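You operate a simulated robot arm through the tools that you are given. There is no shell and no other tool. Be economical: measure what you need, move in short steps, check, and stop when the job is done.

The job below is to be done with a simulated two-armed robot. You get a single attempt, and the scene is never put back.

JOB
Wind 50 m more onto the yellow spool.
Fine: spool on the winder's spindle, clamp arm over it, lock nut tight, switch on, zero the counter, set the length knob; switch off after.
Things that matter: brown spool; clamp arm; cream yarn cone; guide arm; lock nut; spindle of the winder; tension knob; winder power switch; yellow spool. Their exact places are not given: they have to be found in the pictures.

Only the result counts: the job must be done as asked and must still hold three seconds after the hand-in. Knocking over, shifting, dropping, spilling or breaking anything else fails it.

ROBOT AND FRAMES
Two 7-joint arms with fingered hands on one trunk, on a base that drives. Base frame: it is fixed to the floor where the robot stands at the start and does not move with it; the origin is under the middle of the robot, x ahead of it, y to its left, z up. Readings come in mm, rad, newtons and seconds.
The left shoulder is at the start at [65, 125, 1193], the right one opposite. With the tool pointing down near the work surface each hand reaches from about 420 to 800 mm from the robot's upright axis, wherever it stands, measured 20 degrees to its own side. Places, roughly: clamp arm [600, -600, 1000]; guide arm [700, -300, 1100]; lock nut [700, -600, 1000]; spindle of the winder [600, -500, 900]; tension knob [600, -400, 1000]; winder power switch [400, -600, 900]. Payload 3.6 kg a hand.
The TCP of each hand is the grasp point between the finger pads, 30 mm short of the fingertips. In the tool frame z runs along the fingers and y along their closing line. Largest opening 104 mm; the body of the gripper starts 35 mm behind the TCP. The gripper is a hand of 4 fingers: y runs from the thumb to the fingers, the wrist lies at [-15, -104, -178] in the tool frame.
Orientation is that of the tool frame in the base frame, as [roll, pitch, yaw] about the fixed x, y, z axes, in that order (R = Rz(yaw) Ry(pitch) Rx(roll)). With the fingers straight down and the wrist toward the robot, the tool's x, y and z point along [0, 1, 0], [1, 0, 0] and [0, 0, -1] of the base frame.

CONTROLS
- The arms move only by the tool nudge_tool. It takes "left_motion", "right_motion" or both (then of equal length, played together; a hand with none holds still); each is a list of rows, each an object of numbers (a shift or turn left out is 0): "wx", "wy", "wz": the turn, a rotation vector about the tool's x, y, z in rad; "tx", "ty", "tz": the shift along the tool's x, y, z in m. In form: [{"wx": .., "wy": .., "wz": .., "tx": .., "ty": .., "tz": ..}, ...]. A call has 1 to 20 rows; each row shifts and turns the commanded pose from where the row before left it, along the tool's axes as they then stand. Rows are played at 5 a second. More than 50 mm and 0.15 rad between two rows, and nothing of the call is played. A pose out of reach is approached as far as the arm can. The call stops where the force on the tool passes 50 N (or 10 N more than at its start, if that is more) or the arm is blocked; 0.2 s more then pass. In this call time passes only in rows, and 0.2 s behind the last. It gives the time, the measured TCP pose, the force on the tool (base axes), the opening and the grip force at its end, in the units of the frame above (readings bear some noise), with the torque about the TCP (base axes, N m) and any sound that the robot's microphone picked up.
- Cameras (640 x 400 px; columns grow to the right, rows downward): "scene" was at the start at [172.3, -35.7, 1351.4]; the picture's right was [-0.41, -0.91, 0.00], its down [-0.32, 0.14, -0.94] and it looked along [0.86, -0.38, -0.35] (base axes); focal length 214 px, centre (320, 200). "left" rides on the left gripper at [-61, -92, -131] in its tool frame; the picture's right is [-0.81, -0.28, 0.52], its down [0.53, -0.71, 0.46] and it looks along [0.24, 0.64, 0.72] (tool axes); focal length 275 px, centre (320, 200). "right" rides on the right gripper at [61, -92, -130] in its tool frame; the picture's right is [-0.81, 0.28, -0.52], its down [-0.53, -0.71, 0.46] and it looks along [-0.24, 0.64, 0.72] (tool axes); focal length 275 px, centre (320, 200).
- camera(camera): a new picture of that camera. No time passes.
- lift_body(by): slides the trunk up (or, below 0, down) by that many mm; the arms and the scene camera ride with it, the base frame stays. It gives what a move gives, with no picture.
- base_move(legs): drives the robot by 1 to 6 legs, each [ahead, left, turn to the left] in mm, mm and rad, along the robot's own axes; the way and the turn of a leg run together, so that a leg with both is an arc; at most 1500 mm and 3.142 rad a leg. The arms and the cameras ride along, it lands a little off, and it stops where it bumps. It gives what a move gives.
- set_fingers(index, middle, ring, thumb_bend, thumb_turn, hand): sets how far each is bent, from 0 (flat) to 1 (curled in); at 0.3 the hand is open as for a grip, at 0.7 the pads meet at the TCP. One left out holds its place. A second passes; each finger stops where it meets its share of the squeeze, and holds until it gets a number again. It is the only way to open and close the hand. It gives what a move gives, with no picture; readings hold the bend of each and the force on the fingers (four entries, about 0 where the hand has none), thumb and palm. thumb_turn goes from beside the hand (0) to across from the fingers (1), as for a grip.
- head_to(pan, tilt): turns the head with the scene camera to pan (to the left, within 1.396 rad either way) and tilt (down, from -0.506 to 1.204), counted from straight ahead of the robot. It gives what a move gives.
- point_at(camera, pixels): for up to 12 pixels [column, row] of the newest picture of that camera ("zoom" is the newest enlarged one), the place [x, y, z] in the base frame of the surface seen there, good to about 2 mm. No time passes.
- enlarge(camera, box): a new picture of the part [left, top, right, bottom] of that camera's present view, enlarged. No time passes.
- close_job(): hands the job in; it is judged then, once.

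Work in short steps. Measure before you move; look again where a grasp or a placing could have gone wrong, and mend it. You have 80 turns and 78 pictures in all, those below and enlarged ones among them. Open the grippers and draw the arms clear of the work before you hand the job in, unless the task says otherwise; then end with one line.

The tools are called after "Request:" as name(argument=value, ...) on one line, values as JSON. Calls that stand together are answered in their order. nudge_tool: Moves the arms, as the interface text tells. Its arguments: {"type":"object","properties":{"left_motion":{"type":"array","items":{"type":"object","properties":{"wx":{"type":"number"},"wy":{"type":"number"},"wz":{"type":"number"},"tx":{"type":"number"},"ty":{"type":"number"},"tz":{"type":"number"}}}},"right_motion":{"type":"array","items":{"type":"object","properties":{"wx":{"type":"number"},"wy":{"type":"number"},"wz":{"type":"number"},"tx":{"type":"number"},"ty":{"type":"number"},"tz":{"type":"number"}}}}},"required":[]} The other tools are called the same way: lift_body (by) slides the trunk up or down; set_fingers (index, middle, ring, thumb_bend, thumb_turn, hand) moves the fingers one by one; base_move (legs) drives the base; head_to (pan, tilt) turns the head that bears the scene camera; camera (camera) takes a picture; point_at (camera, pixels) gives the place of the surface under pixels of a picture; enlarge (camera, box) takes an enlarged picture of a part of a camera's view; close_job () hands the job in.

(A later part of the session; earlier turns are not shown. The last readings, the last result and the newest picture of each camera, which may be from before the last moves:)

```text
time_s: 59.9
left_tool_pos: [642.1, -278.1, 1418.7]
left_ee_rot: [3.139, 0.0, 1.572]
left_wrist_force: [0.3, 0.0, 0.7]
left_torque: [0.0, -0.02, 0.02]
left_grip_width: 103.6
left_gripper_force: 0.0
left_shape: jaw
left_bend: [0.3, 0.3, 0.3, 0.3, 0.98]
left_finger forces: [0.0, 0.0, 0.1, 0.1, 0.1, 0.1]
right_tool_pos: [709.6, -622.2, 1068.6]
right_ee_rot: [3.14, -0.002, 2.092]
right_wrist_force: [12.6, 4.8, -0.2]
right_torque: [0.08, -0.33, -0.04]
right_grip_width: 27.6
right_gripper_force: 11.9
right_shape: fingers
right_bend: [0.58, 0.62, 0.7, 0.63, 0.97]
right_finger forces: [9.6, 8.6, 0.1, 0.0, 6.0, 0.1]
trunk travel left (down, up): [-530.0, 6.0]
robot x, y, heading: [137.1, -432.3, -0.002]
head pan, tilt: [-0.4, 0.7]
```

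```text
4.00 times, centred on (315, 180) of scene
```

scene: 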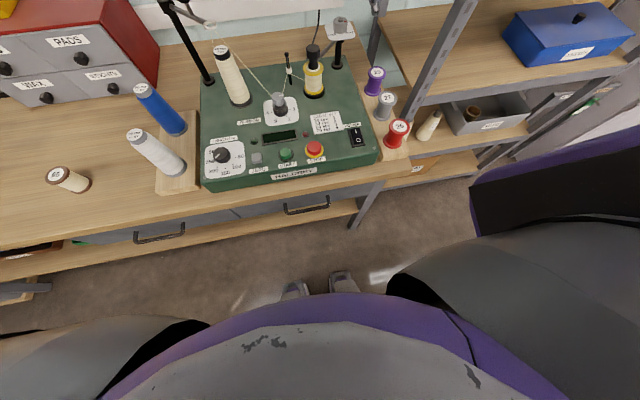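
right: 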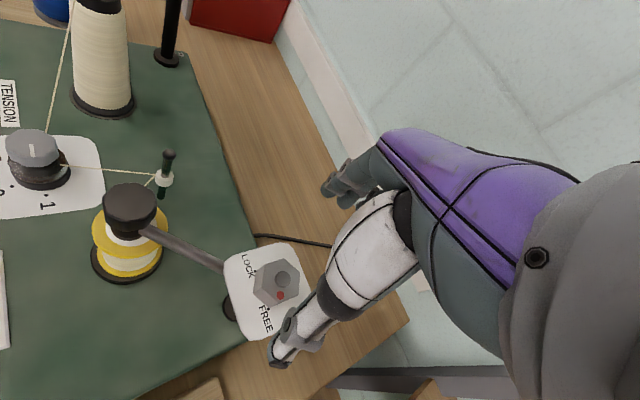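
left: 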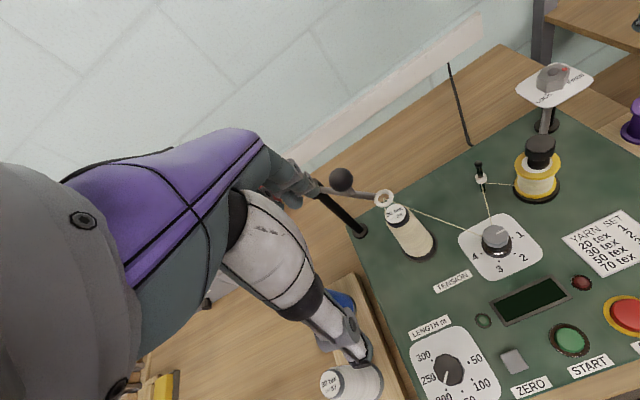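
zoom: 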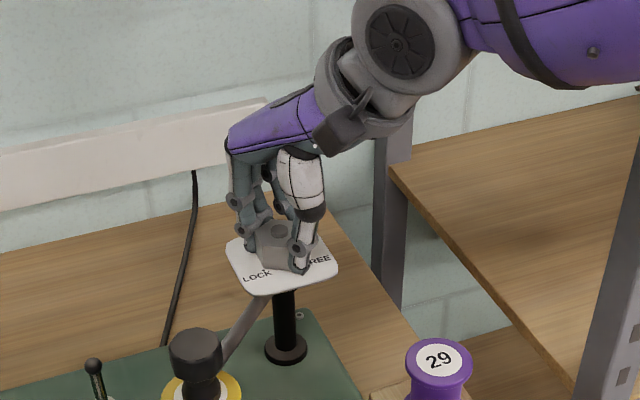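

Gripped, with a slight side load from the fingers; I shift 2 mm along tool y and turn clockwise 6 rows, watching the forces.

Request:
nudge_tool(right_motion=[{"ty": 0.002, "wz": 0.07}, {"wz": 0.13}, {"wz": 0.13}, {"wz": 0.13}, {"wz": 0.13}, {"wz": 0.13}])

Request:
enlarge(camera="scene", box=[250, 130, 380, 230])

```text
time_s: 61.3
left_tool_pos: [640.7, -278.3, 1420.1]
left_ee_rot: [3.141, 0.003, 1.573]
left_wrist_force: [-0.1, -0.2, -0.5]
left_torque: [0.02, 0.04, -0.01]
left_grip_width: 103.7
left_gripper_force: 0.1
left_shape: jaw
left_bend: [0.3, 0.3, 0.3, 0.3, 0.98]
left_finger forces: [0.1, 0.1, 0.0, 0.0, 0.0, 0.1]
right_tool_pos: [711.1, -619.9, 1068.3]
right_ee_rot: [-3.14, -0.001, 1.369]
right_wrist_force: [3.4, -3.6, 3.2]
right_torque: [-0.05, -0.09, 0.05]
right_grip_width: 27.4
right_gripper_force: 11.1
right_shape: fingers
right_bend: [0.59, 0.63, 0.7, 0.62, 0.97]
right_finger forces: [7.4, 7.1, 0.0, 0.0, 9.3, 0.1]
trunk travel left (down, up): [-530.0, 6.0]
robot x, y, heading: [138.4, -431.8, 0.003]
head pan, tilt: [-0.4, 0.7]
```

```text
4.00 times, centred on (315, 180) of scene
```

zoom: 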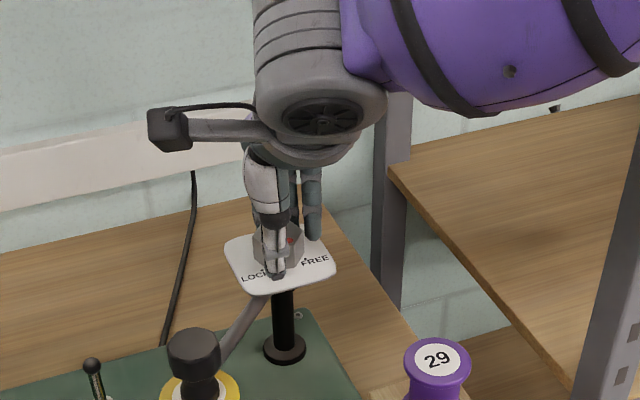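

The nut is turning with the hand (red dot now near side at (290,240)). I continue another 1.37 rad.

Request:
nudge_tool(right_motion=[{"wz": 0.13}, {"wz": 0.13}, {"wz": 0.13}, {"wz": 0.13}, {"wz": 0.13}, {"wz": 0.13}, {"wz": 0.13}, {"wz": 0.13}, {"wz": 0.13}, {"wz": 0.13}, {"wz": 0.07}])

Request:
enlarge(camera="scene", box=[250, 130, 380, 230])

```text
time_s: 63.7
left_tool_pos: [640.3, -279.5, 1419.8]
left_ee_rot: [3.139, 0.002, 1.572]
left_wrist_force: [0.1, -0.1, 0.5]
left_torque: [-0.02, -0.02, 0.01]
left_grip_width: 103.7
left_gripper_force: 0.0
left_shape: jaw
left_bend: [0.3, 0.3, 0.3, 0.3, 0.98]
left_finger forces: [0.0, 0.0, 0.1, 0.0, 0.0, 0.0]
right_tool_pos: [635.8, -692.2, 1104.3]
right_ee_rot: [-3.137, 0.002, 0.002]
right_wrist_force: [0.6, -0.3, -1.0]
right_torque: [-0.02, 0.04, 0.02]
right_grip_width: 1.5
right_gripper_force: 0.0
right_shape: fingers
right_bend: [0.7, 0.7, 0.7, 0.7, 0.98]
right_finger forces: [0.0, 0.0, 0.0, 0.0, 0.0, 0.1]
right hand out of reach, approached as far as the arm can: row 2, 3, 4, 5, 6, 7, 8, 9, 10, 11
trunk travel left (down, up): [-530.0, 6.0]
robot x, y, heading: [136.3, -432.0, -0.003]
head pan, tilt: [-0.4, 0.7]
```

```text
4.00 times, centred on (315, 180) of scene
```

zoom: 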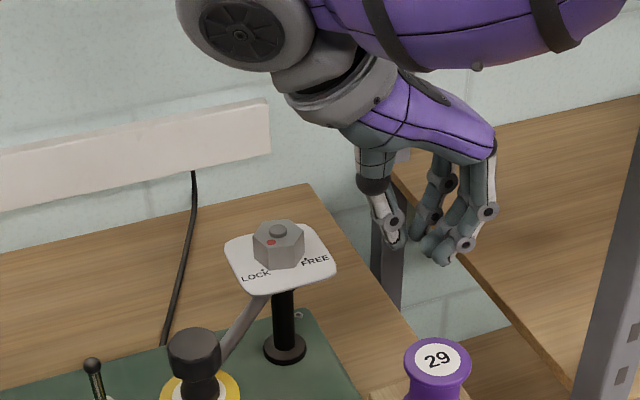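

The hand ran out of reach and slipped off; the nut is turned partway (red dot at (270,243)). I measure its state and that nothing else moved.

Request:
point_at(camera="zoom", pixels=[[270, 243], [279, 229], [263, 270], [306, 257], [193, 345], [255, 237], [300, 235]])

```text
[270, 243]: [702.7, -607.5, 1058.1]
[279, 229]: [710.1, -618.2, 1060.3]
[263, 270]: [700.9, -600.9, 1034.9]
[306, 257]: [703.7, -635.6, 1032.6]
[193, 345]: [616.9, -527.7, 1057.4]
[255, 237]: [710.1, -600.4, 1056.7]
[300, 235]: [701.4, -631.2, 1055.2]
```

Readings put the red dot at ≈118° and the LOCK mark at ≈114°, so it may already be locked. I look closely.

Request:
enlarge(camera="scene", box=[288, 175, 330, 215])

Request:
camera(camera="right")

```text
10.00 times, centred on (309, 195) of scene
```

zoom: 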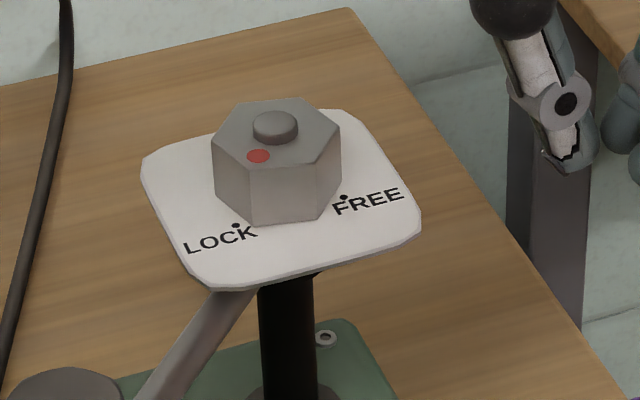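

```text
24 pictures are left
```

right: 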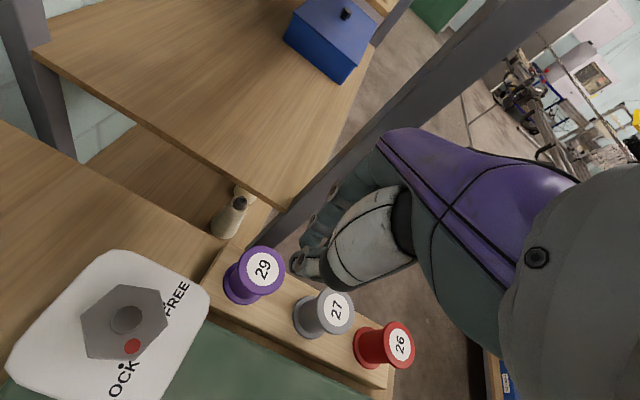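

The dot is still some 10–15° short of LOCK. I open, rise and turn the hand back to yaw ≈2.15 for a second grip.

Request:
set_fingers(hand="right", index=0.3, middle=0.3, ring=0.3, thumb_bend=0.3)

Request:
nudge_tool(right_motion=[{"tz": -0.036}, {"wz": -0.143}, {"wz": -0.143}, {"wz": -0.143}, {"wz": -0.143}, {"wz": -0.143}, {"wz": -0.143}, {"wz": -0.143}, {"wz": -0.143}, {"wz": -0.143}, {"wz": -0.143}, {"wz": -0.143}, {"wz": -0.143}, {"wz": -0.143}, {"wz": -0.143}, {"wz": -0.143}])

```text
time_s: 64.7
left_tool_pos: [641.5, -278.2, 1419.0]
left_ee_rot: [3.14, 0.001, 1.573]
left_wrist_force: [0.5, 0.2, 0.9]
left_torque: [0.03, 0.0, 0.01]
left_grip_width: 103.7
left_gripper_force: 0.0
left_shape: jaw
left_bend: [0.3, 0.3, 0.3, 0.3, 0.98]
left_finger forces: [0.1, 0.0, 0.1, 0.0, 0.1, 0.1]
right_tool_pos: [636.2, -692.8, 1104.6]
right_ee_rot: [-3.14, 0.0, 0.003]
right_wrist_force: [-0.3, -0.2, -0.6]
right_torque: [0.01, 0.0, 0.01]
right_grip_width: 102.7
right_gripper_force: 0.1
right_shape: fingers
right_bend: [0.3, 0.3, 0.3, 0.3, 0.98]
right_finger forces: [0.0, 0.0, 0.0, 0.0, 0.1, 0.0]
trunk travel left (down, up): [-530.0, 6.0]
robot x, y, heading: [135.3, -433.7, 0.005]
head pan, tilt: [-0.4, 0.7]
```

```text
time_s: 68.1
left_tool_pos: [641.3, -279.1, 1419.3]
left_ee_rot: [3.139, 0.001, 1.571]
left_wrist_force: [0.0, 0.2, -0.5]
left_torque: [0.03, -0.02, -0.02]
left_grip_width: 103.6
left_gripper_force: 0.1
left_shape: jaw
left_bend: [0.3, 0.3, 0.3, 0.3, 0.98]
left_finger forces: [0.0, 0.0, 0.0, 0.0, 0.0, 0.1]
right_tool_pos: [637.9, -693.1, 1140.9]
right_ee_rot: [3.141, -0.006, 2.146]
right_wrist_force: [-0.2, 0.0, -0.2]
right_torque: [0.0, -0.03, -0.02]
right_grip_width: 102.6
right_gripper_force: 0.0
right_shape: fingers
right_bend: [0.3, 0.3, 0.3, 0.3, 0.98]
right_finger forces: [0.0, 0.0, 0.0, 0.0, 0.1, 0.0]
trunk travel left (down, up): [-530.0, 6.0]
robot x, y, heading: [136.7, -434.0, 0.001]
head pan, tilt: [-0.4, 0.7]
```

Now over the nut and down again, then grip.

Request:
nudge_tool(right_motion=[{"tx": 0.007, "ty": 0.0334}, {"tx": 0.007, "ty": 0.0334}, {"tx": 0.007, "ty": 0.0334}, {"tz": 0.036}, {"tz": 0.036}])

Request:
set_fingers(hand="right", index=0.7, middle=0.7, ring=0.7, thumb_bend=0.7)

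```text
time_s: 69.3
left_tool_pos: [640.6, -278.3, 1420.5]
left_ee_rot: [3.14, 0.001, 1.572]
left_wrist_force: [0.9, -0.3, -0.2]
left_torque: [-0.02, 0.03, -0.01]
left_grip_width: 103.6
left_gripper_force: 0.1
left_shape: jaw
left_bend: [0.3, 0.3, 0.3, 0.3, 0.98]
left_finger forces: [0.1, 0.1, 0.0, 0.0, 0.1, 0.0]
right_tool_pos: [710.2, -621.0, 1067.0]
right_ee_rot: [-3.141, 0.0, 2.149]
right_wrist_force: [0.0, 0.4, 0.4]
right_torque: [0.02, -0.01, 0.01]
right_grip_width: 103.0
right_gripper_force: 0.1
right_shape: fingers
right_bend: [0.3, 0.3, 0.3, 0.3, 0.98]
right_finger forces: [0.2, 0.1, 0.0, 0.0, 0.0, 0.1]
trunk travel left (down, up): [-530.0, 6.0]
robot x, y, heading: [133.0, -431.1, -0.003]
head pan, tilt: [-0.4, 0.7]
```

```text
time_s: 70.3
left_tool_pos: [640.2, -278.7, 1419.1]
left_ee_rot: [3.139, 0.002, 1.574]
left_wrist_force: [-0.4, 0.4, 0.0]
left_torque: [0.01, 0.0, -0.01]
left_grip_width: 103.7
left_gripper_force: 0.1
left_shape: jaw
left_bend: [0.3, 0.3, 0.3, 0.3, 0.98]
left_finger forces: [0.1, 0.0, 0.0, 0.0, 0.1, 0.0]
right_tool_pos: [712.4, -620.6, 1068.3]
right_ee_rot: [3.141, -0.003, 2.147]
right_wrist_force: [7.0, 2.1, -0.7]
right_torque: [0.04, -0.24, -0.01]
right_grip_width: 28.2
right_gripper_force: 11.5
right_shape: fingers
right_bend: [0.59, 0.64, 0.7, 0.61, 0.97]
right_finger forces: [7.5, 7.1, 0.0, 0.0, 8.1, 0.0]
trunk travel left (down, up): [-530.0, 6.0]
robot x, y, heading: [139.2, -431.5, 0.0]
head pan, tilt: [-0.4, 0.7]
```

Gripped. I turn 0.3 rad clockwise and watch the torque about z.

Request:
nudge_tool(right_motion=[{"wz": 0.1}, {"wz": 0.1}, {"wz": 0.1}])

Request:
enlarge(camera="scene", box=[288, 175, 330, 215])

```text
time_s: 71.1
left_tool_pos: [640.8, -278.3, 1419.5]
left_ee_rot: [3.141, 0.001, 1.572]
left_wrist_force: [0.8, 0.0, -0.1]
left_torque: [-0.03, 0.0, -0.01]
left_grip_width: 103.8
left_gripper_force: 0.0
left_shape: jaw
left_bend: [0.3, 0.3, 0.3, 0.3, 0.98]
left_finger forces: [0.0, 0.0, 0.0, 0.0, 0.0, 0.0]
right_tool_pos: [710.2, -619.3, 1068.6]
right_ee_rot: [-3.139, -0.001, 1.847]
right_wrist_force: [9.8, 0.7, 1.9]
right_torque: [0.04, -0.3, 0.11]
right_grip_width: 28.5
right_gripper_force: 12.7
right_shape: fingers
right_bend: [0.59, 0.63, 0.7, 0.62, 0.97]
right_finger forces: [8.8, 7.8, 0.1, 0.1, 8.0, 0.1]
trunk travel left (down, up): [-530.0, 6.0]
robot x, y, heading: [134.6, -433.7, 0.001]
head pan, tilt: [-0.4, 0.7]
```

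```text
10.00 times, centred on (309, 195) of scene
```

zoom: 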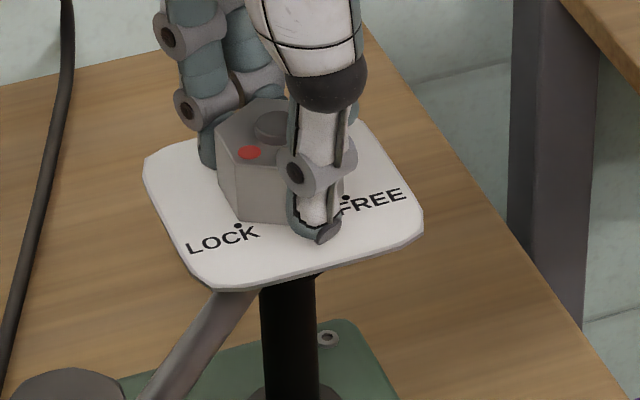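

Red dot now ≈118°, LOCK ≈115°. A further 0.1 rad to feel for the stop.

Request:
nudge_tool(right_motion=[{"wz": 0.06}, {"wz": 0.06}])

Request:
set_fingers(hand="right", index=0.3, middle=0.3, ring=0.3, thumb_bend=0.3)

Request:
nudge_tool(right_motion=[{"tz": -0.035}, {"tz": -0.035}, {"wz": 0.09, "ty": -0.03}, {"wz": 0.09, "ty": -0.04}, {"ty": -0.04}])

Request:
enlarge(camera="scene", box=[288, 175, 330, 215])

```text
time_s: 71.7
left_tool_pos: [641.5, -277.9, 1419.1]
left_ee_rot: [3.139, 0.002, 1.573]
left_wrist_force: [0.9, 0.6, 0.3]
left_torque: [0.0, -0.01, -0.04]
left_grip_width: 103.6
left_gripper_force: 0.0
left_shape: jaw
left_bend: [0.3, 0.3, 0.3, 0.3, 0.98]
left_finger forces: [0.0, 0.0, 0.1, 0.0, 0.0, 0.0]
right_tool_pos: [710.1, -620.4, 1069.9]
right_ee_rot: [-3.141, -0.004, 1.725]
right_wrist_force: [9.1, 5.0, 3.3]
right_torque: [0.1, -0.24, 0.22]
right_grip_width: 28.5
right_gripper_force: 13.2
right_shape: fingers
right_bend: [0.59, 0.62, 0.7, 0.61, 0.98]
right_finger forces: [10.0, 8.1, 0.0, 0.1, 9.0, 0.0]
trunk travel left (down, up): [-530.0, 6.0]
robot x, y, heading: [139.0, -431.6, 0.001]
head pan, tilt: [-0.4, 0.7]
```

```text
time_s: 72.7
left_tool_pos: [640.5, -279.1, 1419.7]
left_ee_rot: [3.141, 0.002, 1.573]
left_wrist_force: [0.4, -0.4, 0.4]
left_torque: [0.0, 0.02, -0.02]
left_grip_width: 103.5
left_gripper_force: 0.0
left_shape: jaw
left_bend: [0.3, 0.3, 0.3, 0.3, 0.98]
left_finger forces: [0.0, 0.1, 0.0, 0.0, 0.0, 0.1]
right_tool_pos: [708.6, -621.0, 1069.2]
right_ee_rot: [-3.139, 0.0, 1.726]
right_wrist_force: [-0.4, -0.5, -0.3]
right_torque: [0.0, 0.0, -0.02]
right_grip_width: 102.7
right_gripper_force: 0.0
right_shape: fingers
right_bend: [0.3, 0.3, 0.3, 0.3, 0.98]
right_finger forces: [0.1, 0.0, 0.0, 0.1, 0.0, 0.0]
trunk travel left (down, up): [-530.0, 6.0]
robot x, y, heading: [137.4, -433.9, -0.005]
head pan, tilt: [-0.4, 0.7]
```

```text
time_s: 73.9
left_tool_pos: [639.6, -278.5, 1419.9]
left_ee_rot: [3.139, 0.001, 1.573]
left_wrist_force: [-0.8, -0.4, 0.0]
left_torque: [-0.01, -0.01, -0.02]
left_grip_width: 103.7
left_gripper_force: 0.2
left_shape: jaw
left_bend: [0.3, 0.3, 0.3, 0.3, 0.98]
left_finger forces: [0.1, 0.0, 0.1, 0.0, 0.1, 0.1]
right_tool_pos: [598.1, -627.9, 1137.8]
right_ee_rot: [-3.141, -0.004, 1.545]
right_wrist_force: [-0.4, 0.1, 0.7]
right_torque: [0.01, 0.0, 0.03]
right_grip_width: 103.1
right_gripper_force: 0.1
right_shape: fingers
right_bend: [0.3, 0.3, 0.3, 0.3, 0.98]
right_finger forces: [0.1, 0.1, 0.0, 0.0, 0.0, 0.0]
trunk travel left (down, up): [-530.0, 6.0]
robot x, y, heading: [137.0, -430.6, -0.006]
head pan, tilt: [-0.4, 0.7]
```

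```text
10.00 times, centred on (309, 195) of scene
```

zoom: 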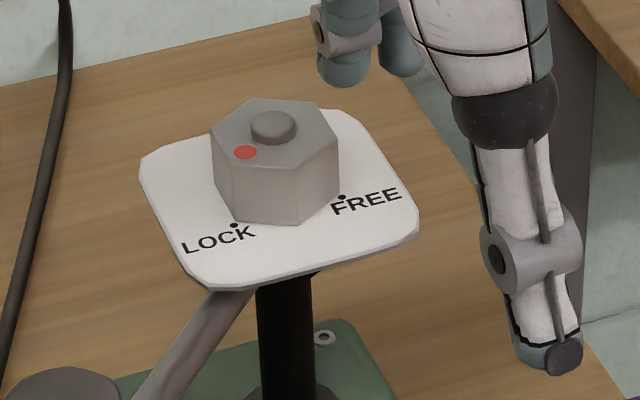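

The corner with the red dot sits at LOCK and the torque rose at the stop: locked. I raise the hand, back the base off and shift left, then lower the trunk for the panel work.

Request:
nudge_tool(right_motion=[{"tz": -0.045}, {"tz": -0.045}])

Request:
base_move(legs=[[-200, 0, 0], [0, 180, 0]])

Request:
lift_body(by=-105)

Request:
head_to(pan=-0.4, tilt=0.75)

Request:
camera(camera="scene")

```text
time_s: 74.5
left_tool_pos: [641.1, -279.3, 1420.7]
left_ee_rot: [3.138, 0.002, 1.574]
left_wrist_force: [0.4, 0.4, 0.7]
left_torque: [-0.04, 0.01, 0.0]
left_grip_width: 103.8
left_gripper_force: 0.0
left_shape: jaw
left_bend: [0.3, 0.3, 0.3, 0.3, 0.98]
left_finger forces: [0.0, 0.1, 0.0, 0.1, 0.0, 0.1]
right_tool_pos: [597.6, -628.2, 1228.1]
right_ee_rot: [-3.141, -0.003, 1.547]
right_wrist_force: [0.3, -0.2, 0.5]
right_torque: [0.0, 0.0, -0.01]
right_grip_width: 102.9
right_gripper_force: 0.0
right_shape: fingers
right_bend: [0.3, 0.3, 0.3, 0.3, 0.98]
right_finger forces: [0.1, 0.0, 0.0, 0.0, 0.0, 0.0]
trunk travel left (down, up): [-530.0, 6.0]
robot x, y, heading: [139.5, -429.8, 0.0]
head pan, tilt: [-0.4, 0.7]
```

```text
time_s: 77.9
left_tool_pos: [440.3, -97.1, 1419.7]
left_ee_rot: [3.14, 0.002, 1.571]
left_wrist_force: [0.1, 0.8, 0.3]
left_torque: [0.0, 0.01, 0.02]
left_grip_width: 103.5
left_gripper_force: 0.0
left_shape: jaw
left_bend: [0.3, 0.3, 0.3, 0.3, 0.98]
left_finger forces: [0.0, 0.0, 0.0, 0.0, 0.1, 0.0]
right_tool_pos: [398.3, -445.5, 1226.1]
right_ee_rot: [-3.139, -0.001, 1.549]
right_wrist_force: [0.1, -0.4, 0.8]
right_torque: [0.01, 0.01, 0.01]
right_grip_width: 103.0
right_gripper_force: 0.3
right_shape: fingers
right_bend: [0.3, 0.3, 0.3, 0.3, 0.98]
right_finger forces: [0.0, 0.0, 0.1, 0.0, 0.0, 0.0]
trunk travel left (down, up): [-530.0, 6.0]
robot x, y, heading: [-63.0, -252.6, 0.005]
head pan, tilt: [-0.4, 0.7]
```

```text
time_s: 79.3
left_tool_pos: [440.2, -97.1, 1314.4]
left_ee_rot: [3.139, 0.002, 1.573]
left_wrist_force: [-0.8, -0.5, -0.6]
left_torque: [0.0, 0.0, -0.02]
left_grip_width: 103.6
left_gripper_force: 0.0
left_shape: jaw
left_bend: [0.3, 0.3, 0.3, 0.3, 0.98]
left_finger forces: [0.1, 0.0, 0.0, 0.1, 0.1, 0.0]
right_tool_pos: [398.6, -446.3, 1121.7]
right_ee_rot: [-3.139, -0.004, 1.547]
right_wrist_force: [0.1, 0.6, -0.9]
right_torque: [0.0, -0.03, 0.04]
right_grip_width: 103.0
right_gripper_force: 0.0
right_shape: fingers
right_bend: [0.3, 0.3, 0.3, 0.3, 0.98]
right_finger forces: [0.1, 0.0, 0.0, 0.1, 0.1, 0.0]
trunk travel left (down, up): [-425.0, 111.0]
robot x, y, heading: [-66.6, -248.2, 0.003]
head pan, tilt: [-0.4, 0.7]
```

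```text
time_s: 79.9
left_tool_pos: [440.3, -96.6, 1314.4]
left_ee_rot: [3.14, 0.003, 1.574]
left_wrist_force: [-0.5, 0.4, -0.1]
left_torque: [0.01, -0.01, 0.02]
left_grip_width: 103.5
left_gripper_force: 0.1
left_shape: jaw
left_bend: [0.3, 0.3, 0.3, 0.3, 0.98]
left_finger forces: [0.0, 0.1, 0.0, 0.0, 0.0, 0.0]
right_tool_pos: [398.3, -447.1, 1121.0]
right_ee_rot: [-3.14, -0.002, 1.548]
right_wrist_force: [0.2, -0.5, -0.1]
right_torque: [0.01, 0.03, 0.02]
right_grip_width: 103.0
right_gripper_force: 0.0
right_shape: fingers
right_bend: [0.3, 0.3, 0.3, 0.3, 0.98]
right_finger forces: [0.0, 0.0, 0.1, 0.0, 0.0, 0.0]
trunk travel left (down, up): [-425.0, 111.0]
robot x, y, heading: [-65.4, -247.5, 0.002]
head pan, tilt: [-0.4, 0.75]
```

```text
21 pictures are left
```

scene: 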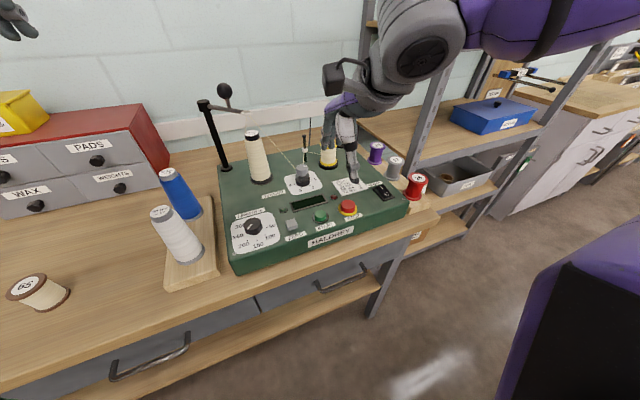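

I zoom on the panel to read tension, length knob and switch and to measure them.

Request:
enlarge(camera="scene", box=[225, 160, 345, 262])

Request:
point_at(camera="zoom", pixels=[[158, 262], [150, 262], [215, 260], [205, 290], [180, 310], [305, 264], [370, 240], [418, 210], [464, 190], [344, 60], [350, 58], [390, 100]])

Request:
enlarge(camera="scene", box=[360, 175, 400, 205])

Request:
point_at(camera="zoom", pixels=[[300, 160], [360, 220], [330, 190], [280, 170], [380, 250], [345, 230]])

```text
3.92 times, centred on (285, 211) of scene
```

zoom: 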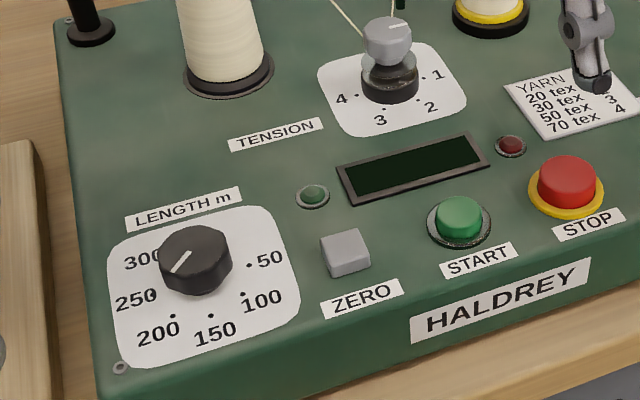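

```text
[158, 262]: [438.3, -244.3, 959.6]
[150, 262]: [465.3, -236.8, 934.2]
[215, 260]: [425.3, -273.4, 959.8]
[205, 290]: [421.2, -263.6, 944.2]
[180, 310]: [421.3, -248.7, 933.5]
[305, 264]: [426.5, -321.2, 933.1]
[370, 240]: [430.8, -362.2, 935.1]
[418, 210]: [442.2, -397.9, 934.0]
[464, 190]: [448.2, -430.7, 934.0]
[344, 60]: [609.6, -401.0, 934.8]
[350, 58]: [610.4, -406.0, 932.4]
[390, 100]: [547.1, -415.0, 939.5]
```

```text
13.33 times, centred on (380, 190) of scene
```

zoom: 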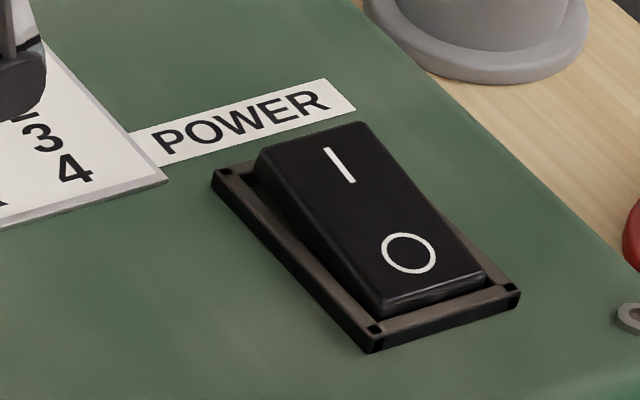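

```text
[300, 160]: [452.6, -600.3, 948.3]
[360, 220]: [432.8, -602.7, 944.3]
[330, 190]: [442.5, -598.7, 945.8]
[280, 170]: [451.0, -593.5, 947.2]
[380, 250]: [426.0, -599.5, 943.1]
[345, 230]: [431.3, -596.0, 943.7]
```

Tension pointer already lines up with 1; switch is at O (near end down). I measure the buttons, length knob and its dots with scene pixels, and form a one-finger pinch for pressing.

Request:
point_at(camera="scene", pixels=[[291.4, 222.5], [320.7, 214.1], [348.3, 205.9], [252.6, 223], [247.5, 229], [251.8, 224.3], [266.9, 227.6], [265.4, 235], [257.2, 240.6], [247.5, 240.3], [242.4, 234.7], [381.5, 187.3]])

Request:
set_fingers(hand="right", index=1.0, middle=0.7, ring=1.0, thumb_bend=0.7)

Request:
enlarge(camera="scene", box=[310, 110, 390, 190])

```text
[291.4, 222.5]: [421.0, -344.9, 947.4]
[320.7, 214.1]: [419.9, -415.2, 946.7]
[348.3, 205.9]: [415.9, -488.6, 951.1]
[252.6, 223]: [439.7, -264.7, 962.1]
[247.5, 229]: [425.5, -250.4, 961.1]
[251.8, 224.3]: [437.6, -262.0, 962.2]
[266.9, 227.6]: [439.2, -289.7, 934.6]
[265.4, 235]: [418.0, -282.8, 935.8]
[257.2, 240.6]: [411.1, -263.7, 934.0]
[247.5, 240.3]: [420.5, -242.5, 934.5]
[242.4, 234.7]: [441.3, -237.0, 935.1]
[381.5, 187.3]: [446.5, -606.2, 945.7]
```

```text
time_s: 80.9
left_tool_pos: [439.5, -97.0, 1314.6]
left_ee_rot: [3.141, 0.0, 1.572]
left_wrist_force: [0.1, 0.0, 0.1]
left_torque: [-0.02, 0.02, -0.02]
left_grip_width: 103.6
left_gripper_force: 0.2
left_shape: jaw
left_bend: [0.3, 0.3, 0.3, 0.3, 0.98]
left_finger forces: [0.1, 0.0, 0.1, 0.1, 0.0, 0.1]
right_tool_pos: [398.2, -446.5, 1121.6]
right_ee_rot: [-3.14, -0.003, 1.549]
right_wrist_force: [0.8, 1.0, 0.4]
right_torque: [0.05, 0.01, 0.01]
right_grip_width: 39.4
right_gripper_force: 0.1
right_shape: fingers
right_bend: [0.96, 0.7, 1.0, 0.69, 0.97]
right_finger forces: [0.0, 0.0, 0.0, 0.0, 0.1, 0.1]
trunk travel left (down, up): [-425.0, 111.0]
robot x, y, heading: [-64.7, -250.7, 0.001]
head pan, tilt: [-0.4, 0.75]
```

```text
5.00 times, centred on (350, 150) of scene
```

zoom: 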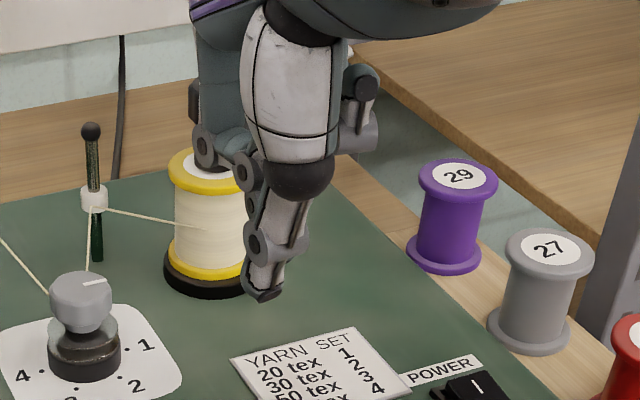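

Only thumb and middle finger point down. I measure the thumb tip to know the pressing point.

Request:
point_at(camera="zoom", pixels=[[262, 296], [256, 291], [272, 292], [262, 286], [478, 385]])

```text
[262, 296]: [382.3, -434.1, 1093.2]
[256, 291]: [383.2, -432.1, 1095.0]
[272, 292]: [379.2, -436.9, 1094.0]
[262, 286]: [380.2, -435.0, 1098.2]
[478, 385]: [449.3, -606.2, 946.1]
```

I move over the "I" end of the rocker at (452,-604) and come down to ≈10 mm above.

Request:
nudge_tool(right_motion=[{"tx": -0.0395, "ty": 0.0155}, {"tx": -0.0395, "ty": 0.0155}, {"tx": -0.0395, "ty": 0.0155}, {"tx": -0.0395, "ty": 0.0155}, {"tz": 0.044}, {"tz": 0.044}, {"tz": 0.042}])

Request:
enlarge(camera="scene", box=[350, 150, 410, 210])

```text
time_s: 82.5
left_tool_pos: [439.5, -96.2, 1315.2]
left_ee_rot: [3.141, 0.001, 1.571]
left_wrist_force: [-0.2, 0.1, 0.4]
left_torque: [-0.01, 0.03, 0.05]
left_grip_width: 103.7
left_gripper_force: 0.1
left_shape: jaw
left_bend: [0.3, 0.3, 0.3, 0.3, 0.98]
left_finger forces: [0.1, 0.1, 0.0, 0.0, 0.1, 0.0]
right_tool_pos: [460.0, -607.1, 991.0]
right_ee_rot: [-3.138, -0.003, 1.549]
right_wrist_force: [0.5, -0.4, 0.0]
right_torque: [-0.02, 0.0, -0.01]
right_grip_width: 46.0
right_gripper_force: 0.0
right_shape: fingers
right_bend: [1.0, 0.7, 1.0, 0.7, 0.97]
right_finger forces: [0.1, 0.0, 0.0, 0.0, 0.1, 0.1]
trunk travel left (down, up): [-425.0, 111.0]
robot x, y, heading: [-60.4, -250.9, 0.004]
head pan, tilt: [-0.4, 0.75]
```

```text
6.67 times, centred on (380, 180) of scene
```

zoom: 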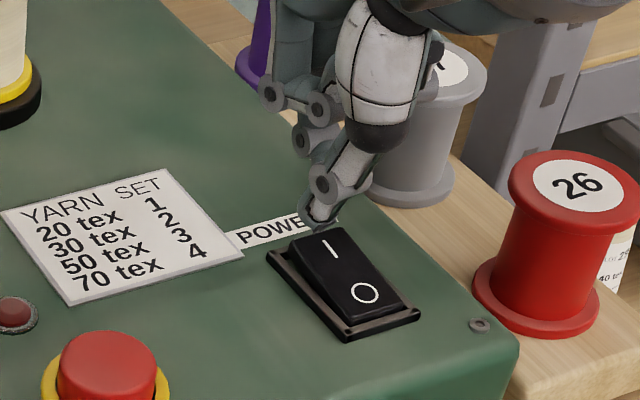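

The tip is right above "I" (slightly left). I shift 4 mm and press slowly.

Request:
nudge_tool(right_motion=[{"tx": -0.004}, {"tz": 0.006}, {"tz": 0.004}, {"tz": 0.004}, {"tz": 0.003}, {"tz": 0.003}])

Request:
nudge_tool(right_motion=[{"tz": -0.03}, {"tz": -0.03}])

Request:
enlarge(camera="scene", box=[270, 140, 410, 230])

```text
time_s: 83.9
left_tool_pos: [437.1, -96.4, 1315.5]
left_ee_rot: [3.136, 0.002, 1.572]
left_wrist_force: [-0.1, -0.7, -0.6]
left_torque: [0.01, 0.01, -0.03]
left_grip_width: 103.8
left_gripper_force: 0.0
left_shape: jaw
left_bend: [0.3, 0.3, 0.3, 0.3, 0.98]
left_finger forces: [0.0, 0.0, 0.1, 0.0, 0.1, 0.1]
right_tool_pos: [456.8, -608.7, 975.1]
right_ee_rot: [3.135, 0.0, 1.548]
right_wrist_force: [-3.8, -1.0, 23.5]
right_torque: [0.18, 0.34, 0.04]
right_grip_width: 46.1
right_gripper_force: 11.1
right_shape: fingers
right_bend: [1.0, 0.7, 1.0, 0.7, 0.98]
right_finger forces: [0.1, 0.0, 0.0, 0.0, 22.8, 0.0]
trunk travel left (down, up): [-425.0, 111.0]
robot x, y, heading: [-63.8, -248.0, 0.001]
head pan, tilt: [-0.4, 0.75]
```

```text
time_s: 84.5
left_tool_pos: [438.8, -97.7, 1315.2]
left_ee_rot: [3.138, 0.001, 1.572]
left_wrist_force: [0.2, 0.2, -0.3]
left_torque: [0.01, -0.02, 0.02]
left_grip_width: 103.5
left_gripper_force: 0.0
left_shape: jaw
left_bend: [0.3, 0.3, 0.3, 0.3, 0.98]
left_finger forces: [0.1, 0.0, 0.0, 0.0, 0.0, 0.0]
right_tool_pos: [455.4, -608.0, 1028.8]
right_ee_rot: [-3.139, -0.002, 1.547]
right_wrist_force: [0.2, -0.7, -0.6]
right_torque: [-0.03, -0.01, 0.02]
right_grip_width: 46.2
right_gripper_force: 0.2
right_shape: fingers
right_bend: [1.0, 0.7, 1.0, 0.7, 0.98]
right_finger forces: [0.0, 0.0, 0.0, 0.0, 0.0, 0.0]
trunk travel left (down, up): [-425.0, 111.0]
robot x, y, heading: [-62.5, -249.3, 0.004]
head pan, tilt: [-0.4, 0.75]
```

```text
4.44 times, centred on (340, 185) of scene
```

zoom: 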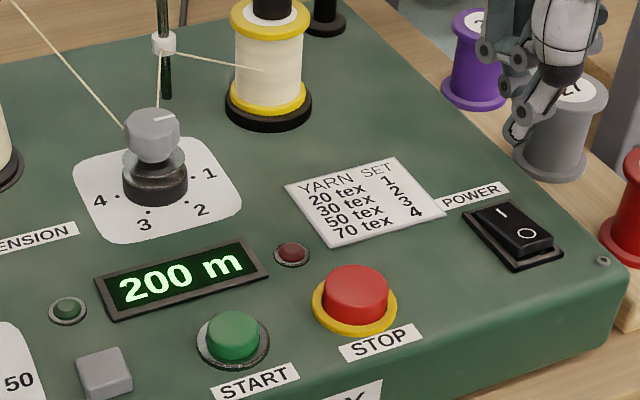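

It is on: display "200 m". Thumb tip was the contact (offset ≈(-12,+12) from TCP). I go over ZERO at (421,-345) and press it.

Request:
nudge_tool(right_motion=[{"tx": 0.042, "ty": -0.0047}, {"tx": 0.042, "ty": -0.0047}, {"tx": 0.042, "ty": -0.0047}, {"tx": 0.042, "ty": -0.0047}, {"tx": 0.042, "ty": -0.0047}, {"tx": 0.042, "ty": -0.0047}, {"tz": 0.03}, {"tz": 0.01}])

Request:
enlarge(camera="scene", box=[250, 170, 350, 240])

```text
time_s: 86.3
left_tool_pos: [440.2, -96.8, 1314.1]
left_ee_rot: [3.14, 0.002, 1.573]
left_wrist_force: [0.7, 0.3, -0.3]
left_torque: [-0.02, 0.02, 0.04]
left_grip_width: 103.7
left_gripper_force: 0.0
left_shape: jaw
left_bend: [0.3, 0.3, 0.3, 0.3, 0.98]
left_finger forces: [0.0, 0.0, 0.1, 0.1, 0.0, 0.1]
right_tool_pos: [433.0, -357.0, 992.2]
right_ee_rot: [-3.14, -0.001, 1.546]
right_wrist_force: [0.5, 0.3, -0.6]
right_torque: [0.01, -0.04, -0.03]
right_grip_width: 46.0
right_gripper_force: 0.1
right_shape: fingers
right_bend: [1.0, 0.7, 1.0, 0.7, 0.98]
right_finger forces: [0.1, 0.0, 0.0, 0.1, 0.0, 0.0]
trunk travel left (down, up): [-425.0, 111.0]
robot x, y, heading: [-61.3, -249.1, 0.001]
head pan, tilt: [-0.4, 0.75]
```

```text
5.71 times, centred on (300, 205) of scene
```

zoom: 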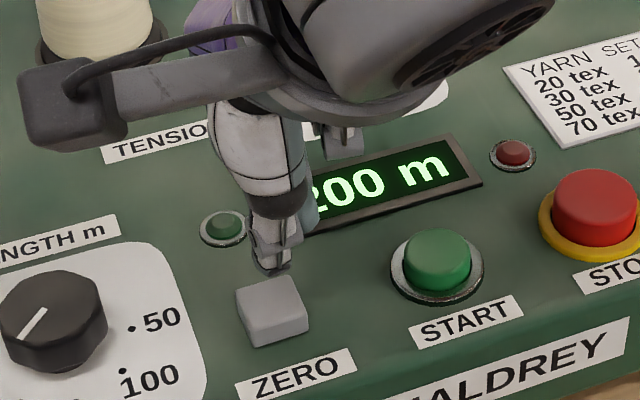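

The tip is above ZERO. I press down slowly, then lift.

Request:
nudge_tool(right_motion=[{"tz": 0.008, "ty": -0.002}, {"tz": 0.004}, {"tz": 0.004}, {"tz": 0.003}, {"tz": 0.003}])

Request:
nudge_tool(right_motion=[{"tz": -0.03}, {"tz": -0.04}])

Request:
enlarge(camera="scene", box=[230, 160, 350, 250])

```text
time_s: 87.5
left_tool_pos: [438.1, -97.3, 1315.1]
left_ee_rot: [3.138, 0.002, 1.572]
left_wrist_force: [-0.2, -0.3, 0.4]
left_torque: [0.02, -0.01, 0.0]
left_grip_width: 103.7
left_gripper_force: 0.1
left_shape: jaw
left_bend: [0.3, 0.3, 0.3, 0.3, 0.98]
left_finger forces: [0.1, 0.0, 0.1, 0.0, 0.1, 0.0]
right_tool_pos: [431.0, -356.2, 971.6]
right_ee_rot: [3.139, -0.003, 1.548]
right_wrist_force: [-3.2, -1.9, 17.2]
right_torque: [0.15, 0.29, 0.0]
right_grip_width: 46.1
right_gripper_force: 7.8
right_shape: fingers
right_bend: [1.0, 0.7, 1.0, 0.7, 0.98]
right_finger forces: [0.0, 0.0, 0.0, 0.0, 16.8, 0.0]
trunk travel left (down, up): [-425.0, 111.0]
robot x, y, heading: [-65.6, -248.4, -0.001]
head pan, tilt: [-0.4, 0.75]
heard: click
```

```text
time_s: 88.1
left_tool_pos: [438.7, -97.0, 1314.7]
left_ee_rot: [3.139, 0.002, 1.572]
left_wrist_force: [0.2, 0.2, -0.2]
left_torque: [0.01, -0.02, 0.01]
left_grip_width: 103.7
left_gripper_force: 0.0
left_shape: jaw
left_bend: [0.3, 0.3, 0.3, 0.3, 0.98]
left_finger forces: [0.1, 0.1, 0.0, 0.0, 0.0, 0.0]
right_tool_pos: [430.7, -356.8, 1041.4]
right_ee_rot: [-3.14, -0.001, 1.547]
right_wrist_force: [-0.2, -0.4, 0.2]
right_torque: [0.03, 0.0, 0.03]
right_grip_width: 46.5
right_gripper_force: 0.1
right_shape: fingers
right_bend: [1.0, 0.7, 1.0, 0.7, 0.97]
right_finger forces: [0.0, 0.0, 0.0, 0.0, 0.1, 0.0]
trunk travel left (down, up): [-425.0, 111.0]
robot x, y, heading: [-60.7, -251.4, 0.007]
head pan, tilt: [-0.4, 0.75]
```

```text
4.44 times, centred on (290, 205) of scene
```

zoom: 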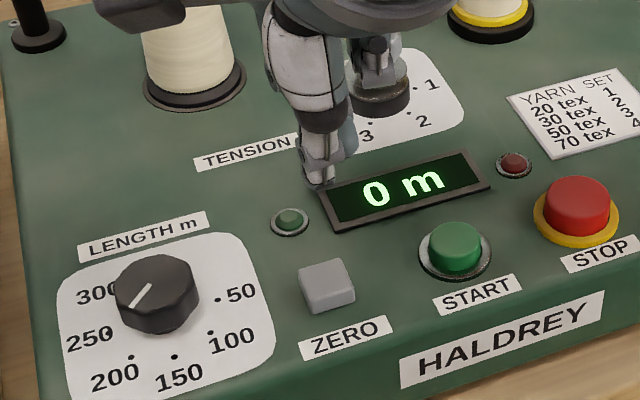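

Counter reads 0 m. Now the length knob, whose pointer is at 200 (≈136°); 50 is at ≈-86°, i.e. ≈140° counter-clockwise. I raise the hand, open it, and drive 150 mm left for a better wrist range.

Request:
nudge_tool(right_motion=[{"tz": -0.05}, {"tz": -0.05}, {"tz": -0.05}])

Request:
set_fingers(hand="right", index=0.3, middle=0.3, ring=0.3, thumb_bend=0.3)

Request:
base_move(legs=[[0, 150, 0]])

Request:
nudge_tool(right_motion=[{"tx": -0.02, "ty": 0.003}, {"tx": -0.02, "ty": 0.003}, {"tx": -0.017, "ty": 0.003}, {"wz": 0.125}, {"wz": 0.125}])

Request:
camera(camera="right")

```text
time_s: 88.9
left_tool_pos: [439.4, -96.9, 1315.6]
left_ee_rot: [3.14, 0.002, 1.573]
left_wrist_force: [-0.5, -0.3, -0.4]
left_torque: [-0.01, 0.01, -0.01]
left_grip_width: 103.9
left_gripper_force: 0.0
left_shape: jaw
left_bend: [0.3, 0.3, 0.3, 0.3, 0.98]
left_finger forces: [0.0, 0.1, 0.1, 0.0, 0.0, 0.1]
right_tool_pos: [430.8, -358.8, 1191.8]
right_ee_rot: [-3.14, -0.001, 1.549]
right_wrist_force: [0.0, -0.4, 0.6]
right_torque: [-0.01, 0.0, 0.02]
right_grip_width: 46.3
right_gripper_force: 0.1
right_shape: fingers
right_bend: [1.0, 0.7, 1.0, 0.7, 0.97]
right_finger forces: [0.2, 0.0, 0.0, 0.0, 0.0, 0.0]
trunk travel left (down, up): [-425.0, 111.0]
robot x, y, heading: [-64.3, -251.3, 0.004]
head pan, tilt: [-0.4, 0.75]
```

```text
time_s: 89.9
left_tool_pos: [440.5, -97.4, 1314.4]
left_ee_rot: [3.139, 0.003, 1.573]
left_wrist_force: [-0.3, -1.1, 0.3]
left_torque: [-0.02, 0.02, -0.03]
left_grip_width: 103.8
left_gripper_force: 0.1
left_shape: jaw
left_bend: [0.3, 0.3, 0.3, 0.3, 0.98]
left_finger forces: [0.0, 0.1, 0.1, 0.0, 0.0, 0.0]
right_tool_pos: [434.0, -357.8, 1191.5]
right_ee_rot: [-3.14, -0.001, 1.546]
right_wrist_force: [0.2, 0.2, -0.3]
right_torque: [0.05, 0.01, 0.02]
right_grip_width: 102.8
right_gripper_force: 0.0
right_shape: fingers
right_bend: [0.3, 0.3, 0.3, 0.3, 0.97]
right_finger forces: [0.0, 0.0, 0.0, 0.1, 0.0, 0.0]
trunk travel left (down, up): [-425.0, 111.0]
robot x, y, heading: [-63.9, -246.6, 0.003]
head pan, tilt: [-0.4, 0.75]
```

```text
time_s: 91.9
left_tool_pos: [438.8, 54.2, 1314.8]
left_ee_rot: [3.139, 0.002, 1.573]
left_wrist_force: [-0.1, -0.1, 0.2]
left_torque: [0.03, 0.01, 0.0]
left_grip_width: 103.5
left_gripper_force: 0.2
left_shape: jaw
left_bend: [0.3, 0.3, 0.3, 0.3, 0.98]
left_finger forces: [0.1, 0.0, 0.1, 0.1, 0.0, 0.0]
right_tool_pos: [432.2, -208.3, 1190.4]
right_ee_rot: [3.141, -0.002, 1.547]
right_wrist_force: [0.4, 0.9, -0.1]
right_torque: [-0.01, 0.0, 0.03]
right_grip_width: 103.1
right_gripper_force: 0.1
right_shape: fingers
right_bend: [0.3, 0.3, 0.3, 0.3, 0.97]
right_finger forces: [0.0, 0.1, 0.1, 0.1, 0.1, 0.1]
trunk travel left (down, up): [-425.0, 111.0]
robot x, y, heading: [-64.4, -100.5, 0.002]
head pan, tilt: [-0.4, 0.75]
```

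```text
time_s: 93.1
left_tool_pos: [439.4, 54.5, 1313.7]
left_ee_rot: [3.139, 0.002, 1.575]
left_wrist_force: [0.6, 0.3, 0.1]
left_torque: [0.0, 0.0, -0.01]
left_grip_width: 103.6
left_gripper_force: 0.1
left_shape: jaw
left_bend: [0.3, 0.3, 0.3, 0.3, 0.98]
left_finger forces: [0.0, 0.0, 0.1, 0.0, 0.0, 0.1]
right_tool_pos: [440.7, -265.9, 1191.0]
right_ee_rot: [-3.139, -0.001, 1.297]
right_wrist_force: [0.0, 0.0, 0.3]
right_torque: [-0.02, -0.02, 0.0]
right_grip_width: 102.7
right_gripper_force: 0.0
right_shape: fingers
right_bend: [0.3, 0.3, 0.3, 0.3, 0.97]
right_finger forces: [0.0, 0.1, 0.0, 0.0, 0.1, 0.0]
trunk travel left (down, up): [-425.0, 111.0]
robot x, y, heading: [-63.9, -99.4, 0.005]
head pan, tilt: [-0.4, 0.75]
```

```text
13 pictures are left
```

right: 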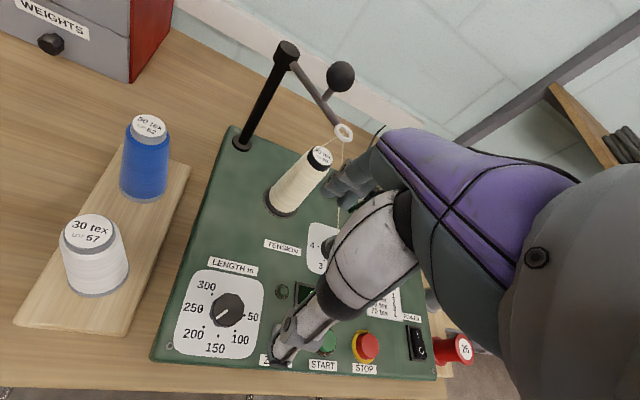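

I measure knob centre and pointer again from this view, plus white cone clearance.

Request:
point_at(camera="right", pixels=[[228, 307], [219, 316], [225, 311], [245, 318], [204, 327], [205, 311], [90, 235], [124, 270], [232, 332], [216, 337], [217, 294]])

```text
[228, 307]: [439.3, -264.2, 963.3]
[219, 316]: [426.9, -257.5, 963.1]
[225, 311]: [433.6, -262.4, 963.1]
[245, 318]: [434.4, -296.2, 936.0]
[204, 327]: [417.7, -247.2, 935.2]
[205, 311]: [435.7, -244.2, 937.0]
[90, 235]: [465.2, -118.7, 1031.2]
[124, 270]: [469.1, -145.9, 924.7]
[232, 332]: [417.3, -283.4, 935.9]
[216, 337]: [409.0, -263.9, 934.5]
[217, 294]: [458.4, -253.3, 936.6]
```

Knob centre ≈(439.5,-264.5), top 963. I descend to z≈972 and grip it.

Request:
nudge_tool(right_motion=[{"tz": 0.0438}, {"tz": 0.0438}, {"tz": 0.0438}, {"tz": 0.0438}, {"tz": 0.043}])

Request:
set_fingers(hand="right", index=0.7, middle=0.7, ring=0.7, thumb_bend=0.7)

Request:
nudge_tool(right_motion=[{"wz": -0.14}, {"wz": -0.14}, {"wz": -0.14}, {"wz": -0.14}, {"wz": -0.14}, {"wz": -0.14}])

```text
time_s: 94.3
left_tool_pos: [439.5, 54.3, 1314.6]
left_ee_rot: [3.141, 0.001, 1.575]
left_wrist_force: [0.8, 0.0, 0.2]
left_torque: [-0.04, 0.0, -0.01]
left_grip_width: 103.6
left_gripper_force: 0.1
left_shape: jaw
left_bend: [0.3, 0.3, 0.3, 0.3, 0.98]
left_finger forces: [0.0, 0.0, 0.0, 0.0, 0.1, 0.0]
right_tool_pos: [439.7, -263.0, 969.4]
right_ee_rot: [-3.14, -0.002, 1.3]
right_wrist_force: [0.2, 0.1, -0.3]
right_torque: [-0.02, 0.01, 0.01]
right_grip_width: 102.7
right_gripper_force: 0.1
right_shape: fingers
right_bend: [0.3, 0.3, 0.3, 0.3, 0.97]
right_finger forces: [0.0, 0.1, 0.0, 0.0, 0.1, 0.0]
trunk travel left (down, up): [-425.0, 111.0]
robot x, y, heading: [-62.5, -103.7, -0.001]
head pan, tilt: [-0.4, 0.75]
```

```text
time_s: 95.3
left_tool_pos: [440.0, 53.2, 1314.5]
left_ee_rot: [3.14, 0.0, 1.574]
left_wrist_force: [0.4, -0.2, 0.0]
left_torque: [0.01, 0.03, -0.01]
left_grip_width: 103.5
left_gripper_force: 0.0
left_shape: jaw
left_bend: [0.3, 0.3, 0.3, 0.3, 0.98]
left_finger forces: [0.1, 0.1, 0.1, 0.0, 0.0, 0.1]
right_tool_pos: [439.7, -262.9, 971.2]
right_ee_rot: [-3.139, -0.002, 1.297]
right_wrist_force: [7.2, -3.9, 0.0]
right_torque: [-0.16, -0.2, 0.01]
right_grip_width: 30.6
right_gripper_force: 12.8
right_shape: fingers
right_bend: [0.59, 0.62, 0.7, 0.6, 0.97]
right_finger forces: [8.4, 8.2, 0.1, 0.0, 8.6, 0.0]
trunk travel left (down, up): [-425.0, 111.0]
robot x, y, heading: [-65.5, -97.7, 0.004]
head pan, tilt: [-0.4, 0.75]
```

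```text
time_s: 96.7
left_tool_pos: [440.0, 54.0, 1313.3]
left_ee_rot: [3.14, 0.003, 1.575]
left_wrist_force: [-0.5, -0.4, -1.1]
left_torque: [0.03, 0.02, 0.01]
left_grip_width: 103.6
left_gripper_force: 0.1
left_shape: jaw
left_bend: [0.3, 0.3, 0.3, 0.3, 0.98]
left_finger forces: [0.0, 0.0, 0.1, 0.0, 0.1, 0.1]
right_tool_pos: [439.5, -262.8, 971.9]
right_ee_rot: [-3.14, -0.003, 2.143]
right_wrist_force: [4.6, 1.6, -3.0]
right_torque: [0.05, -0.18, 0.03]
right_grip_width: 30.6
right_gripper_force: 12.2
right_shape: fingers
right_bend: [0.59, 0.62, 0.7, 0.6, 0.96]
right_finger forces: [7.1, 7.5, 0.1, 0.0, 9.6, 0.1]
trunk travel left (down, up): [-425.0, 111.0]
robot x, y, heading: [-68.3, -98.4, 0.005]
head pan, tilt: [-0.4, 0.75]
```

Turned 0.84 rad without trouble. I open, rotate the open hand back in place, regrip and turn another 0.84.

Request:
set_fingers(hand="right", index=0.3, middle=0.3, ring=0.3, thumb_bend=0.3)

Request:
nudge_tool(right_motion=[{"wz": 0.14}, {"wz": 0.14}, {"wz": 0.14}, {"wz": 0.14}, {"wz": 0.14}, {"wz": 0.14}])

Request:
enlarge(camera="scene", box=[270, 180, 430, 280])

```text
time_s: 97.7
left_tool_pos: [439.8, 53.9, 1314.3]
left_ee_rot: [3.139, 0.001, 1.573]
left_wrist_force: [-0.2, -0.5, 0.0]
left_torque: [0.0, -0.01, -0.02]
left_grip_width: 103.8
left_gripper_force: 0.1
left_shape: jaw
left_bend: [0.3, 0.3, 0.3, 0.3, 0.98]
left_finger forces: [0.0, 0.0, 0.0, 0.0, 0.1, 0.0]
right_tool_pos: [439.3, -264.5, 972.4]
right_ee_rot: [3.141, -0.002, 2.138]
right_wrist_force: [0.2, -0.6, 0.2]
right_torque: [-0.01, 0.03, 0.0]
right_grip_width: 102.9
right_gripper_force: 0.0
right_shape: fingers
right_bend: [0.3, 0.3, 0.3, 0.3, 0.97]
right_finger forces: [0.0, 0.1, 0.0, 0.0, 0.0, 0.0]
trunk travel left (down, up): [-425.0, 111.0]
robot x, y, heading: [-63.6, -103.7, -0.0]
head pan, tilt: [-0.4, 0.75]
```

```text
time_s: 99.1
left_tool_pos: [439.6, 53.7, 1314.1]
left_ee_rot: [3.14, 0.002, 1.575]
left_wrist_force: [1.1, 0.1, 0.2]
left_torque: [0.02, -0.02, -0.01]
left_grip_width: 103.6
left_gripper_force: 0.0
left_shape: jaw
left_bend: [0.3, 0.3, 0.3, 0.3, 0.98]
left_finger forces: [0.0, 0.0, 0.0, 0.0, 0.1, 0.1]
right_tool_pos: [439.2, -263.9, 972.1]
right_ee_rot: [-3.141, -0.002, 1.296]
right_wrist_force: [0.2, 0.0, -0.2]
right_torque: [-0.01, 0.02, -0.01]
right_grip_width: 102.9
right_gripper_force: 0.1
right_shape: fingers
right_bend: [0.3, 0.3, 0.3, 0.3, 0.97]
right_finger forces: [0.0, 0.0, 0.1, 0.0, 0.0, 0.0]
trunk travel left (down, up): [-425.0, 111.0]
robot x, y, heading: [-61.1, -103.2, 0.007]
head pan, tilt: [-0.4, 0.75]
```

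```text
4.00 times, centred on (350, 230) of scene
```

zoom: 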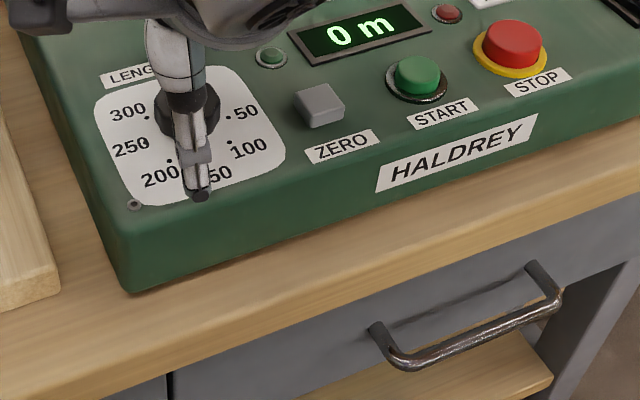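

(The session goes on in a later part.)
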